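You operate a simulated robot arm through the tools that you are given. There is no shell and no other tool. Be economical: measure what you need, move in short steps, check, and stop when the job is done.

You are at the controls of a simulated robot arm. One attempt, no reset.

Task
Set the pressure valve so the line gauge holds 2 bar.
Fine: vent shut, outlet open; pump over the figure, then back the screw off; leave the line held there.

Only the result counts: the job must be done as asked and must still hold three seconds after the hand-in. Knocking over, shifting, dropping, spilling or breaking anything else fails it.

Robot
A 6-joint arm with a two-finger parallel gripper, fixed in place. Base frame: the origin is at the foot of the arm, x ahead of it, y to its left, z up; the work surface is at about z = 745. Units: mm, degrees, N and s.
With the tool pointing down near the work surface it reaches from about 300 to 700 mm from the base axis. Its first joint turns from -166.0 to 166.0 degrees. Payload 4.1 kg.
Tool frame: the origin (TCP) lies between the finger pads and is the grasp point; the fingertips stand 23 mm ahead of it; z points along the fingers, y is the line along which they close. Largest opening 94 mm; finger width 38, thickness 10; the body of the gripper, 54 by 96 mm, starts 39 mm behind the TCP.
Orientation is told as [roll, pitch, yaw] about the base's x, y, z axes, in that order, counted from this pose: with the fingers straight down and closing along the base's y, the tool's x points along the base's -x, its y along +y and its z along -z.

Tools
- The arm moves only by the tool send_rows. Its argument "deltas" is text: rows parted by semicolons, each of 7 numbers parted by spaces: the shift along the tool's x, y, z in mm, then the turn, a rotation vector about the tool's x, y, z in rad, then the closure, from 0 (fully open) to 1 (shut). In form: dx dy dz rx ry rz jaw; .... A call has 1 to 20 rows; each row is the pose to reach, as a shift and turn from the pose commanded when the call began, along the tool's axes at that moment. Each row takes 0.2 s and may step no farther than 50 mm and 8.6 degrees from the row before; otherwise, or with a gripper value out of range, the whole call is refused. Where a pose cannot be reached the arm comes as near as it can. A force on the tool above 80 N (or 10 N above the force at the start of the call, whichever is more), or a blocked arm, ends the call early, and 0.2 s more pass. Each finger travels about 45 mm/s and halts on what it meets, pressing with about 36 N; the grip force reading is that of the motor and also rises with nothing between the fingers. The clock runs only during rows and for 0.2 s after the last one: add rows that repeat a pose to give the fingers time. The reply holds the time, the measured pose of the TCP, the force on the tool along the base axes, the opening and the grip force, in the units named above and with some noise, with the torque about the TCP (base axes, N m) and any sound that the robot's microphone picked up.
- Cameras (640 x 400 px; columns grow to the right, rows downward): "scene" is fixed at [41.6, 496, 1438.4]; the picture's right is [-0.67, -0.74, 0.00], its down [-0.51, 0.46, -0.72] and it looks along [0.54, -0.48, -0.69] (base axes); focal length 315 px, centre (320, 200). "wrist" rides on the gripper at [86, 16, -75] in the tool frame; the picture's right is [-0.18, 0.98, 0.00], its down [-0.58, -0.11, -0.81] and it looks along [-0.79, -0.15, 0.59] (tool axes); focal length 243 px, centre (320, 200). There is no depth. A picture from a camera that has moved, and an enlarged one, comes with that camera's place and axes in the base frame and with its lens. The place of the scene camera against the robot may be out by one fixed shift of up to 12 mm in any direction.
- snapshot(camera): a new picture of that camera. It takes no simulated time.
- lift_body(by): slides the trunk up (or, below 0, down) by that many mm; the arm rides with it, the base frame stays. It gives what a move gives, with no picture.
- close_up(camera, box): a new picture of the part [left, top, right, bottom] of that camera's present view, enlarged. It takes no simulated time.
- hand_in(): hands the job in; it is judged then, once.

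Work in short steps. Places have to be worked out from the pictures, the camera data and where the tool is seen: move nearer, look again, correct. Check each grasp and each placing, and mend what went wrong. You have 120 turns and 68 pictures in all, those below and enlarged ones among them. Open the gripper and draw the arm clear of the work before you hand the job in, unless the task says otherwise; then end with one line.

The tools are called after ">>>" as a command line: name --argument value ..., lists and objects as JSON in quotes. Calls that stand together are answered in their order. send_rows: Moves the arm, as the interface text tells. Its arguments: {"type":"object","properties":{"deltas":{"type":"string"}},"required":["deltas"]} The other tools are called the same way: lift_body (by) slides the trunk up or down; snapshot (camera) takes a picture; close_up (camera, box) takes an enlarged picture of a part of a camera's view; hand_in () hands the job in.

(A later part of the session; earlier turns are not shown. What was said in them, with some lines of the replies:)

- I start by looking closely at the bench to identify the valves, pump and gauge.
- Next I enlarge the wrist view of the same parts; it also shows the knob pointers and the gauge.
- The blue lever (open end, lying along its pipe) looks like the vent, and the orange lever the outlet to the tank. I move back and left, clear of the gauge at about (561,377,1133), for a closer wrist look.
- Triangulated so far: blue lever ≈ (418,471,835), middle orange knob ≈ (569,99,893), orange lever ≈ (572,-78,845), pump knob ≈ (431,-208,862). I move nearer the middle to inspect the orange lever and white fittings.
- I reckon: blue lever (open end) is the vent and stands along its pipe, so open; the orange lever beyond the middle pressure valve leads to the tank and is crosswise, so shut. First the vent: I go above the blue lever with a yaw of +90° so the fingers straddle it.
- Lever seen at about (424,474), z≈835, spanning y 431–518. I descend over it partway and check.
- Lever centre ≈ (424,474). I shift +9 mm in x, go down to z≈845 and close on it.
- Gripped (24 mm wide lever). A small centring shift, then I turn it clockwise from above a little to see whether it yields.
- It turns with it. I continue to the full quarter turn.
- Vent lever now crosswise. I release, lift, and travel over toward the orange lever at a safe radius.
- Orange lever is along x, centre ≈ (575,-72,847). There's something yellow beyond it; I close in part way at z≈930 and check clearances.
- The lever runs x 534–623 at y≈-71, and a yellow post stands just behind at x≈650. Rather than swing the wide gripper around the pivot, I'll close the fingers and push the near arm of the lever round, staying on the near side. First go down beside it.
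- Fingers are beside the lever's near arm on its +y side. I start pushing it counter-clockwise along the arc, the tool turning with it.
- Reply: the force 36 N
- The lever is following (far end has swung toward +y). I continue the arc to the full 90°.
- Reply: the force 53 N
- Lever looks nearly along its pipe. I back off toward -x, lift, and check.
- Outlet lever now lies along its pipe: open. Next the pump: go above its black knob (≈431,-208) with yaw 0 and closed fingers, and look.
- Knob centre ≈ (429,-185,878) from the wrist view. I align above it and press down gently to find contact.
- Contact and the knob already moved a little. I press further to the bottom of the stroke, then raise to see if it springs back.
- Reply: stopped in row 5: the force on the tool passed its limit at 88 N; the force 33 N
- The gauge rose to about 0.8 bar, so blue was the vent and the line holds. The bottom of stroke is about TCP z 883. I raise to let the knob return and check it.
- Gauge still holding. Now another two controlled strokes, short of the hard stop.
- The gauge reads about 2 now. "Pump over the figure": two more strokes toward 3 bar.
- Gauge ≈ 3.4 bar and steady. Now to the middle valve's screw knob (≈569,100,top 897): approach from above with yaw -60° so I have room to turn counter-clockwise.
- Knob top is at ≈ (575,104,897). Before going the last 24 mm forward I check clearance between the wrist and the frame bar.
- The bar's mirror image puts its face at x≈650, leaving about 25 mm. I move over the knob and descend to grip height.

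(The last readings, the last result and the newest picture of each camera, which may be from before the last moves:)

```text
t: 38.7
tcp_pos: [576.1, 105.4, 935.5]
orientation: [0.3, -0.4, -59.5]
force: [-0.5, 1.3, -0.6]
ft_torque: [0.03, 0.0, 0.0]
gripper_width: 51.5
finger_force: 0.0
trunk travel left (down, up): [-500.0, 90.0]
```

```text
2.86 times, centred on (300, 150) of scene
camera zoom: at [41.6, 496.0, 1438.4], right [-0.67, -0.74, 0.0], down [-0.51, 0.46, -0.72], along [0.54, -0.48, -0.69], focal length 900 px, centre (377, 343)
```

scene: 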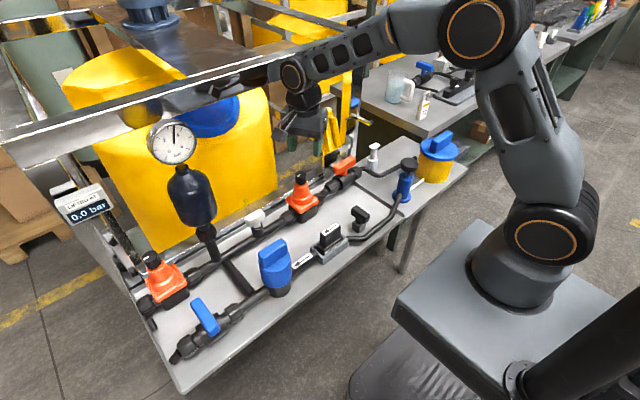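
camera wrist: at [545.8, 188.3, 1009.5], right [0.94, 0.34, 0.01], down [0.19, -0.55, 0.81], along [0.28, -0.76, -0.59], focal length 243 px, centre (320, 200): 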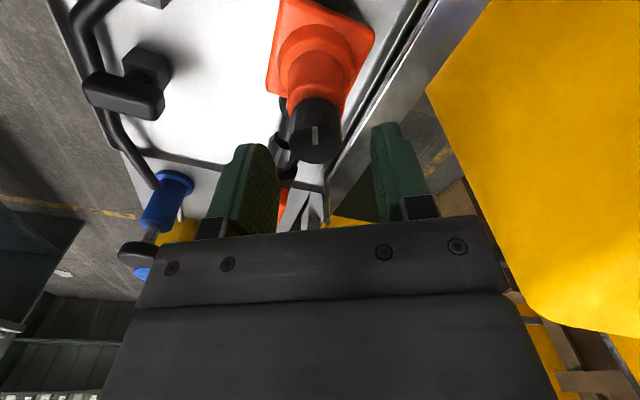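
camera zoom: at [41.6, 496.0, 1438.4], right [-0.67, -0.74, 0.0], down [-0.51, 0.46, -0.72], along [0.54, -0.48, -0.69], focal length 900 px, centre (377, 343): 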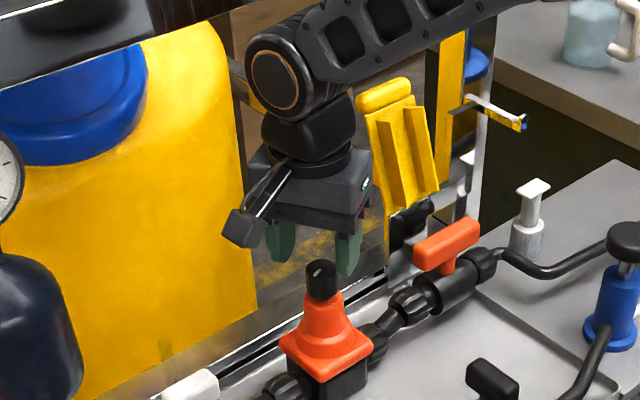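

Best estimate of the knob axis is (575,101.5), top ≈ 898, diameter ≈ 30. I shift slightly, go down to TCP z≈891 and close on it.

>>> send_rows --deltas "-3 -2.9 15 0 0 0 0.45;-3 -2.9 30 0 0 0 0.45;-3 -2.9 44 0 0 0 0.45;-3 -2.9 44 0 0 0 0.6;-3 -2.9 44 0 0 0 0.8;-3 -2.9 44 0 0 0 0.9;-3 -2.9 44 0 0 0 0.9"

>>> close_up --camera "scene" --box '[240, 120, 340, 220]'

```text
t: 40.3
tcp_pos: [573.4, 101.3, 890.9]
orientation: [0.3, -0.5, -59.5]
force: [-0.7, 0.0, -3.3]
ft_torque: [0.02, -0.12, 0.28]
gripper_width: 36.7
finger_force: 45.4
trunk travel left (down, up): [-500.0, 90.0]
```

```text
4.00 times, centred on (290, 170) of scene
camera zoom: at [41.6, 496.0, 1438.4], right [-0.67, -0.74, 0.0], down [-0.51, 0.46, -0.72], along [0.54, -0.48, -0.69], focal length 1260 px, centre (440, 320)
```

zoom: 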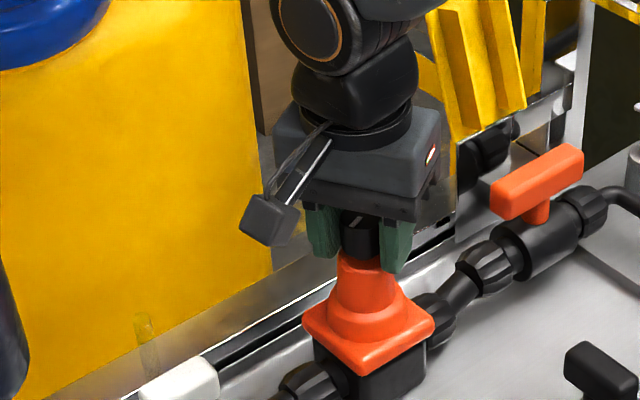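

Knob gripped well. I turn it counter-clockwise by 23° and read the gauge.

>>> send_rows --deltas "0 0 0 0 0 -0.1 0.9;0 0 0 0 0 -0.2 0.9;0 0 0 0 0 -0.3 0.9;0 0 0 0 0 -0.4 0.9;0 0 0 0 0 -0.4 0.9"

>>> close_up --camera "scene" --box '[50, 110, 200, 230]'

```text
t: 41.5
tcp_pos: [574.0, 100.5, 893.1]
orientation: [0.2, -0.6, -36.5]
force: [-6.3, -2.0, 9.1]
ft_torque: [-0.16, 0.51, -0.79]
gripper_width: 37.6
finger_force: 45.2
trunk travel left (down, up): [-500.0, 90.0]
```

```text
3.33 times, centred on (125, 170) of scene
camera zoom: at [41.6, 496.0, 1438.4], right [-0.67, -0.74, 0.0], down [-0.51, 0.46, -0.72], along [0.54, -0.48, -0.69], focal length 1050 px, centre (970, 300)
```

zoom: 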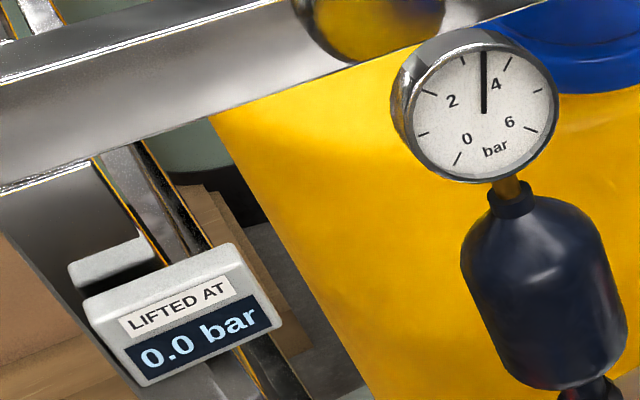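

No change yet (set higher than 3.4). Keep turning another ~35°, easing up slightly as the screw seems to rise.

>>> send_rows --deltas "0 0 -1 0 0 -0.12 0.9;0 0 -1 0 0 -0.24 0.9;0 0 -2 0 0 -0.36 0.9;0 0 -2 0 0 -0.48 0.9;0 0 -2 0 0 -0.6 0.9;0 0 -2 0 0 -0.6 0.9"

>>> snapshot --camera "scene"

```text
t: 42.9
tcp_pos: [575.9, 100.2, 893.9]
orientation: [-0.1, -0.6, -2.1]
force: [-10.0, -12.4, -1.4]
ft_torque: [0.13, -0.95, 0.0]
gripper_width: 29.3
finger_force: 45.2
trunk travel left (down, up): [-500.0, 90.0]
```

```text
21 pictures are left
```

scene: 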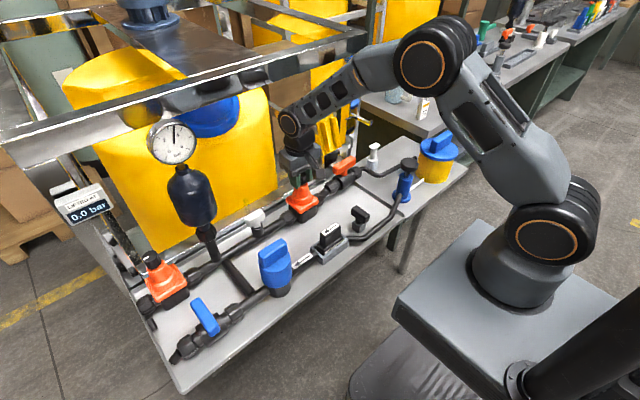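

Width changed from 37 to 29 mm, so the grip may have slipped; I look closely.

>>> close_up --camera "scene" --box '[270, 130, 340, 220]'

>>> snapshot --camera "wrist"

```text
4.44 times, centred on (305, 175) of scene
camera zoom: at [41.6, 496.0, 1438.4], right [-0.67, -0.74, 0.0], down [-0.51, 0.46, -0.72], along [0.54, -0.48, -0.69], focal length 1400 px, centre (387, 311)
```

zoom: 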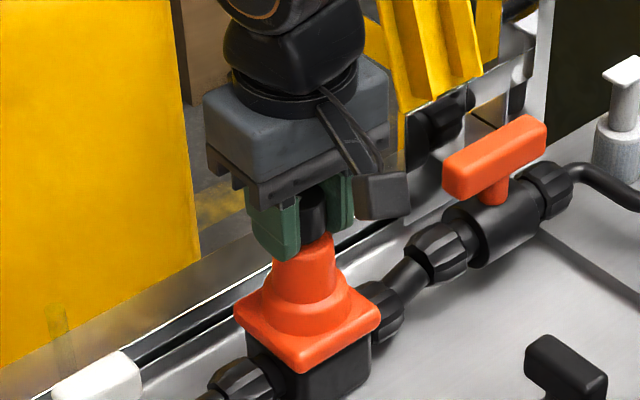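

```text
19 pictures are left
camera wrist: at [488.2, 119.4, 967.6], right [0.22, 0.98, 0.0], down [0.57, -0.13, 0.81], along [0.79, -0.18, -0.58], focal length 243 px, centre (320, 200)
```

wrist: 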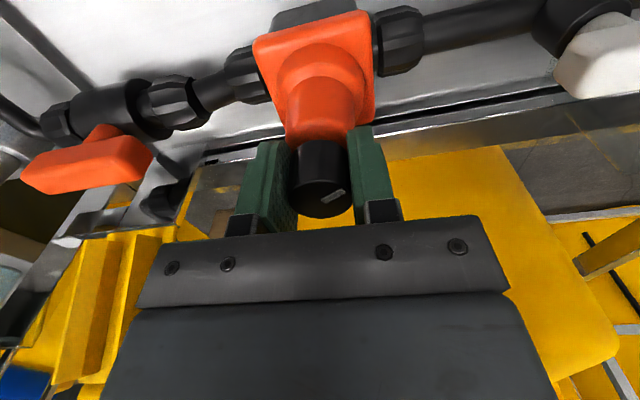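

The mark on the knob barely moved: the tips had likely been gripping the orange neck (37 mm), and now hold the 29 mm knob itself. I regrip 4 mm higher and turn again.

>>> send_rows --deltas "0 0 0 0 0 0 0.55;0 0 0 0 0 0 0.55;0 0 -5 0 0 0 0.55;0 0 -5 0 0 0 0.8;0 0 -5 0 0 0 0.9;0 0 -5 0 0 0 0.9;0 0 -5 0 0 -0.12 0.9;0 0 -5 0 0 -0.24 0.9;0 0 -5 0 0 -0.36 0.9;0 0 -5 0 0 -0.48 0.9;0 0 -5 0 0 -0.48 0.9"

>>> snapshot --camera "wrist"

>>> close_up --camera "scene" --box '[50, 110, 200, 230]'

```text
t: 45.3
tcp_pos: [574.8, 100.3, 898.3]
orientation: [-0.4, -0.5, 25.5]
force: [0.4, -19.2, 0.2]
ft_torque: [1.04, -0.9, -0.03]
gripper_width: 29.5
finger_force: 45.1
trunk travel left (down, up): [-500.0, 90.0]
```

```text
18 pictures are left
camera wrist: at [489.5, 77.1, 972.9], right [-0.26, 0.97, 0.0], down [0.56, 0.15, 0.81], along [0.79, 0.2, -0.58], focal length 243 px, centre (320, 200)
```

wrist: 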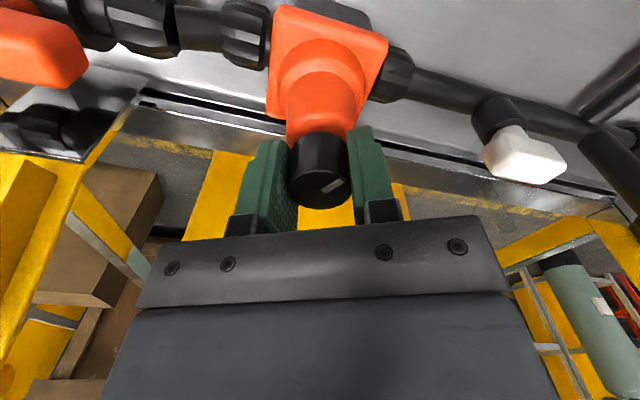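

```text
3.33 times, centred on (125, 170) of scene
camera zoom: at [41.6, 496.0, 1438.4], right [-0.67, -0.74, 0.0], down [-0.51, 0.46, -0.72], along [0.54, -0.48, -0.69], focal length 1050 px, centre (970, 300)
```

zoom: 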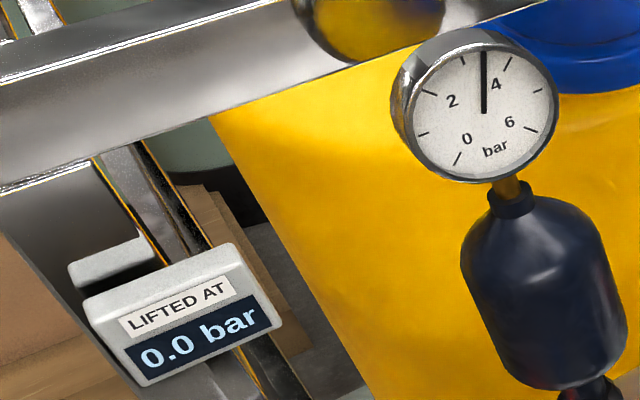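

The knob now turns with the fingers. I continue another ~31° counter-clockwise.

>>> send_rows --deltas "0 0 0 0 0 -0.11 0.9;0 0 0 0 0 -0.22 0.9;0 0 0 0 0 -0.33 0.9;0 0 0 0 0 -0.44 0.9;0 0 0 0 0 -0.55 0.9;0 0 0 0 0 -0.55 0.9;0 0 0 0 0 -0.55 0.9"

>>> close_up --camera "scene" --box '[50, 110, 200, 230]'

```text
t: 46.9
tcp_pos: [575.4, 99.8, 898.8]
orientation: [-0.5, -0.2, 56.9]
force: [9.4, -17.8, 8.4]
ft_torque: [1.16, 0.25, -0.01]
gripper_width: 29.5
finger_force: 45.0
trunk travel left (down, up): [-500.0, 90.0]
```

```text
3.33 times, centred on (125, 170) of scene
camera zoom: at [41.6, 496.0, 1438.4], right [-0.67, -0.74, 0.0], down [-0.51, 0.46, -0.72], along [0.54, -0.48, -0.69], focal length 1050 px, centre (970, 300)
```

zoom: 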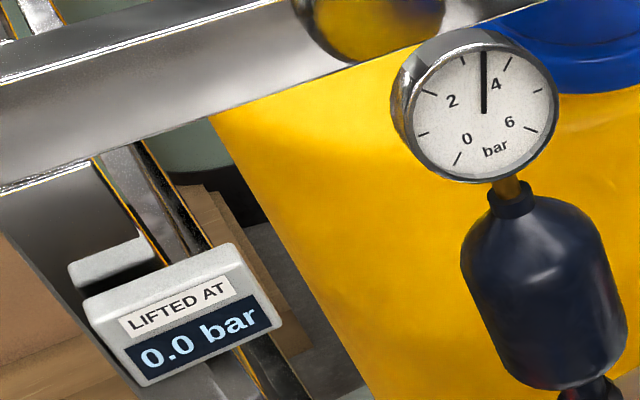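

Still 3.4; the screw rises slightly as it backs out. Another 34°.

>>> send_rows --deltas "0 0 -0.5 0 0 -0.12 0.9;0 0 -0.5 0 0 -0.24 0.9;0 0 -1 0 0 -0.36 0.9;0 0 -1 0 0 -0.48 0.9;0 0 -1 0 0 -0.6 0.9;0 0 -1 0 0 -0.6 0.9;0 0 -1 0 0 -0.6 0.9"

>>> close_up --camera "scene" --box '[50, 110, 200, 230]'

```text
t: 48.5
tcp_pos: [575.5, 98.3, 899.1]
orientation: [-0.5, 0.1, 91.1]
force: [14.8, -19.1, 5.7]
ft_torque: [0.4, 0.81, -0.03]
gripper_width: 29.3
finger_force: 44.8
trunk travel left (down, up): [-500.0, 90.0]
```

```text
3.33 times, centred on (125, 170) of scene
camera zoom: at [41.6, 496.0, 1438.4], right [-0.67, -0.74, 0.0], down [-0.51, 0.46, -0.72], along [0.54, -0.48, -0.69], focal length 1050 px, centre (970, 300)
```

zoom: 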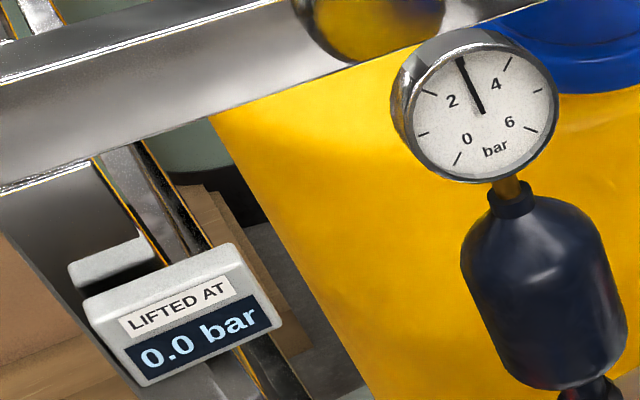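

The gauge dropped to about 3.0: this is the right valve. I go on 14° more and wait to see the sensitivity.

>>> send_rows --deltas "0 0 0 0 0 -0.12 0.9;0 0 0 0 0 -0.25 0.9;0 0 0 0 0 -0.25 0.9;0 0 0 0 0 -0.25 0.9;0 0 0 0 0 -0.25 0.9;0 0 0 0 0 -0.25 0.9"

>>> close_up --camera "scene" --box '[50, 110, 200, 230]'

```text
t: 49.9
tcp_pos: [575.2, 99.5, 898.3]
orientation: [-0.4, 0.4, 105.5]
force: [18.6, -17.3, 0.3]
ft_torque: [-0.07, 0.68, -0.02]
gripper_width: 29.4
finger_force: 45.3
trunk travel left (down, up): [-500.0, 90.0]
```

```text
3.33 times, centred on (125, 170) of scene
camera zoom: at [41.6, 496.0, 1438.4], right [-0.67, -0.74, 0.0], down [-0.51, 0.46, -0.72], along [0.54, -0.48, -0.69], focal length 1050 px, centre (970, 300)
```

zoom: 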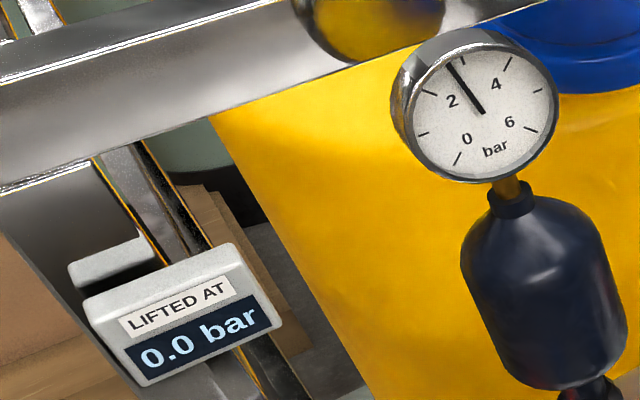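

Now about 2.65 bar; roughly 0.02 bar per degree. I turn 23° more.

>>> send_rows --deltas "0 0 0 0 0 -0.1 0.9;0 0 0 0 0 -0.2 0.9;0 0 0 0 0 -0.3 0.9;0 0 0 0 0 -0.4 0.9;0 0 0 0 0 -0.4 0.9;0 0 0 0 0 -0.4 0.9;0 0 0 0 0 -0.4 0.9"

>>> close_up --camera "scene" --box '[140, 110, 210, 170]'

```text
t: 51.5
tcp_pos: [576.0, 100.1, 898.7]
orientation: [-0.3, 0.4, 128.5]
force: [12.4, -22.2, -1.1]
ft_torque: [-0.41, 0.89, 0.0]
gripper_width: 29.4
finger_force: 44.9
trunk travel left (down, up): [-500.0, 90.0]
```

```text
6.67 times, centred on (175, 140) of scene
camera zoom: at [41.6, 496.0, 1438.4], right [-0.67, -0.74, 0.0], down [-0.51, 0.46, -0.72], along [0.54, -0.48, -0.69], focal length 2100 px, centre (1287, 600)
```

zoom: 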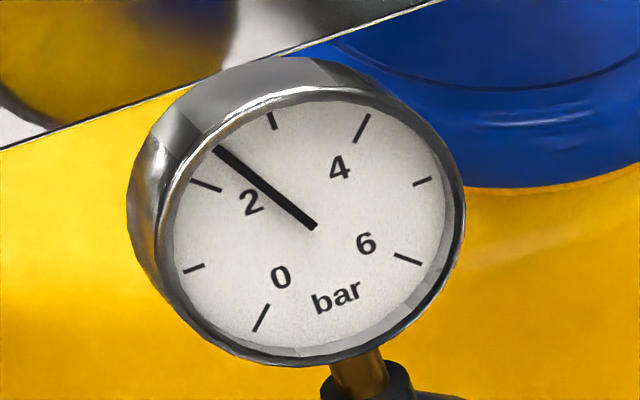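

Gauge ≈ 2.38. Another 17°, then a wait for it to settle.

>>> send_rows --deltas "0 0 0 0 0 -0.1 0.9;0 0 0 0 0 -0.2 0.9;0 0 0 0 0 -0.3 0.9;0 0 0 0 0 -0.3 0.9;0 0 0 0 0 -0.3 0.9;0 0 0 0 0 -0.3 0.9;0 0 0 0 0 -0.3 0.9;0 0 0 0 0 -0.3 0.9;0 0 0 0 0 -0.3 0.9"

>>> close_up --camera "scene" --box '[140, 110, 210, 170]'

```text
t: 53.5
tcp_pos: [574.5, 99.9, 899.0]
orientation: [-0.1, 0.4, 145.6]
force: [9.2, -24.2, -10.3]
ft_torque: [-0.64, -0.18, -0.04]
gripper_width: 29.3
finger_force: 45.2
trunk travel left (down, up): [-500.0, 90.0]
```

```text
6.67 times, centred on (175, 140) of scene
camera zoom: at [41.6, 496.0, 1438.4], right [-0.67, -0.74, 0.0], down [-0.51, 0.46, -0.72], along [0.54, -0.48, -0.69], focal length 2100 px, centre (1287, 600)
```

zoom: 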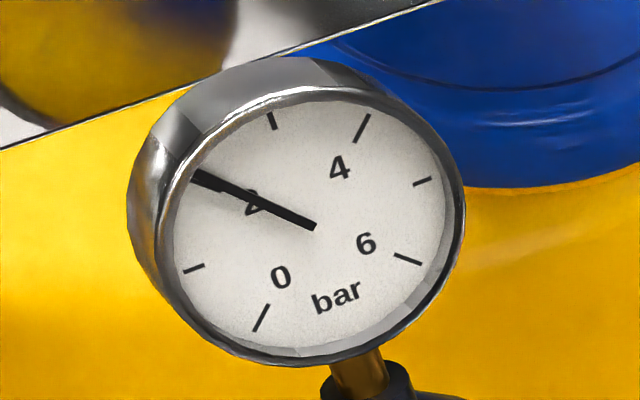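

Gauge ≈ 2.05. A last small touch of ~2.5° and re-read after a wait.

>>> send_rows --deltas "0 0 0 0 0 -0.04 0.9;0 0 0 0 0 -0.04 0.9;0 0 0 0 0 -0.04 0.9;0 0 0 0 0 -0.04 0.9;0 0 0 0 0 -0.04 0.9;0 0 0 0 0 -0.04 0.9"

>>> close_up --camera "scene" --box '[155, 122, 190, 155]'

```text
t: 54.9
tcp_pos: [575.2, 99.8, 898.7]
orientation: [-0.1, 0.4, 148.0]
force: [10.6, -22.2, -11.2]
ft_torque: [-0.4, 0.3, 0.02]
gripper_width: 29.4
finger_force: 44.5
trunk travel left (down, up): [-500.0, 90.0]
```

```text
12.12 times, centred on (172, 138) of scene
camera zoom: at [41.6, 496.0, 1438.4], right [-0.67, -0.74, 0.0], down [-0.51, 0.46, -0.72], along [0.54, -0.48, -0.69], focal length 3819 px, centre (2108, 946)
```

zoom: 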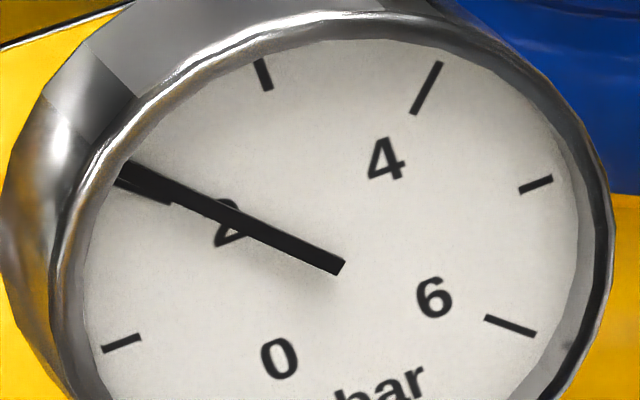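

Compared with the tick line 2–6, the needle is still ~4° above the 2 tick (≈2.08 bar). I back the screw off 4° more.

>>> send_rows --deltas "0 0 0 0 0 -0.07 0.9;0 0 0 0 0 -0.07 0.9;0 0 0 0 0 -0.07 0.9;0 0 0 0 0 -0.07 0.9;0 0 0 0 0 -0.07 0.9;0 0 0 0 0 -0.07 0.9"

>>> close_up --camera "scene" --box '[155, 122, 190, 155]'

```text
t: 56.3
tcp_pos: [574.8, 99.3, 898.7]
orientation: [-0.2, 0.3, 151.9]
force: [10.0, -24.1, -17.2]
ft_torque: [-0.43, -0.43, 0.01]
gripper_width: 29.3
finger_force: 44.8
trunk travel left (down, up): [-500.0, 90.0]
```

```text
12.12 times, centred on (172, 138) of scene
camera zoom: at [41.6, 496.0, 1438.4], right [-0.67, -0.74, 0.0], down [-0.51, 0.46, -0.72], along [0.54, -0.48, -0.69], focal length 3819 px, centre (2108, 946)
```

zoom: 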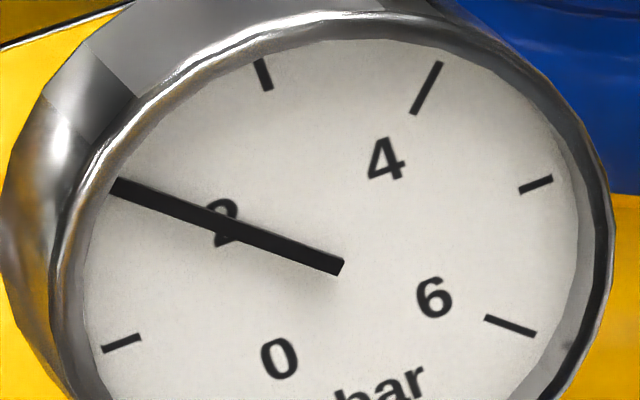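

The needle now lies exactly on the 2 tick. I release gently, lift straight up and draw back, then re-check.

>>> send_rows --deltas "0 0 0 0 0 0 0.6;0 0 0 0 0 0 0.5;0 0 0 0 0 0 0.5;0 0 -25 0 0 0 0.5;0 0 -60 0 0 0 0.5;0 0 -90 0 0 0 0.5;-40 21 -100 0 0 0.1 0.3;-80 42 -110 0 0 0.22 0;-110 58 -115 0 0 0.34 0;-110 58 -115 0 0 0.34 0"

>>> close_up --camera "scene" --box '[155, 122, 190, 155]'

>>> snapshot --camera "scene"

```text
t: 58.5
tcp_pos: [448.9, 102.5, 1013.6]
orientation: [-0.4, 0.6, 132.5]
force: [0.1, 0.2, 0.4]
ft_torque: [0.02, 0.02, 0.02]
gripper_width: 94.0
finger_force: 0.1
trunk travel left (down, up): [-500.0, 90.0]
```

```text
12.12 times, centred on (172, 138) of scene
camera zoom: at [41.6, 496.0, 1438.4], right [-0.67, -0.74, 0.0], down [-0.51, 0.46, -0.72], along [0.54, -0.48, -0.69], focal length 3819 px, centre (2108, 946)
```

zoom: 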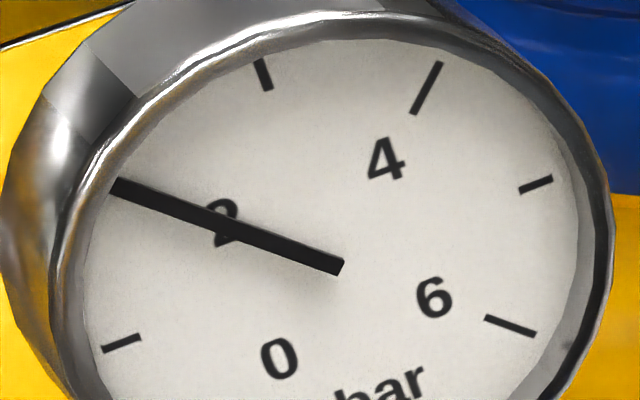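

```text
8 pictures are left
```

scene: 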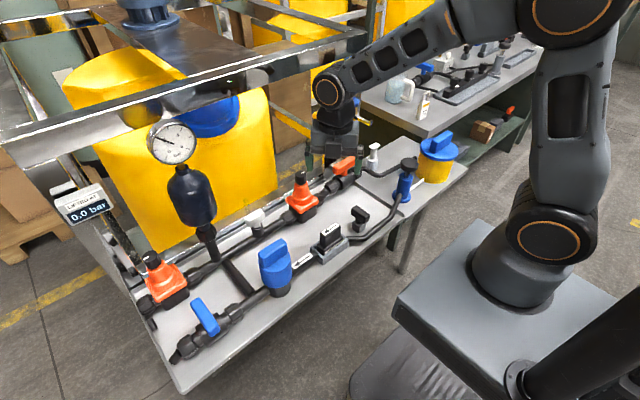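

The gauge still reads 2.0 bar after release, the vent is crosswise, the outlet lies along its pipe and the arm is clear, so I hand in.

>>> hand_in

```text
The job is handed in.
```

I set the pressure valve to 2 bar: vent shut, outlet open, pumped to about 3.4 bar, then backed the screw off. The gauge still read 2.0 bar about two seconds after I let go of the screw, and the arm is clear.
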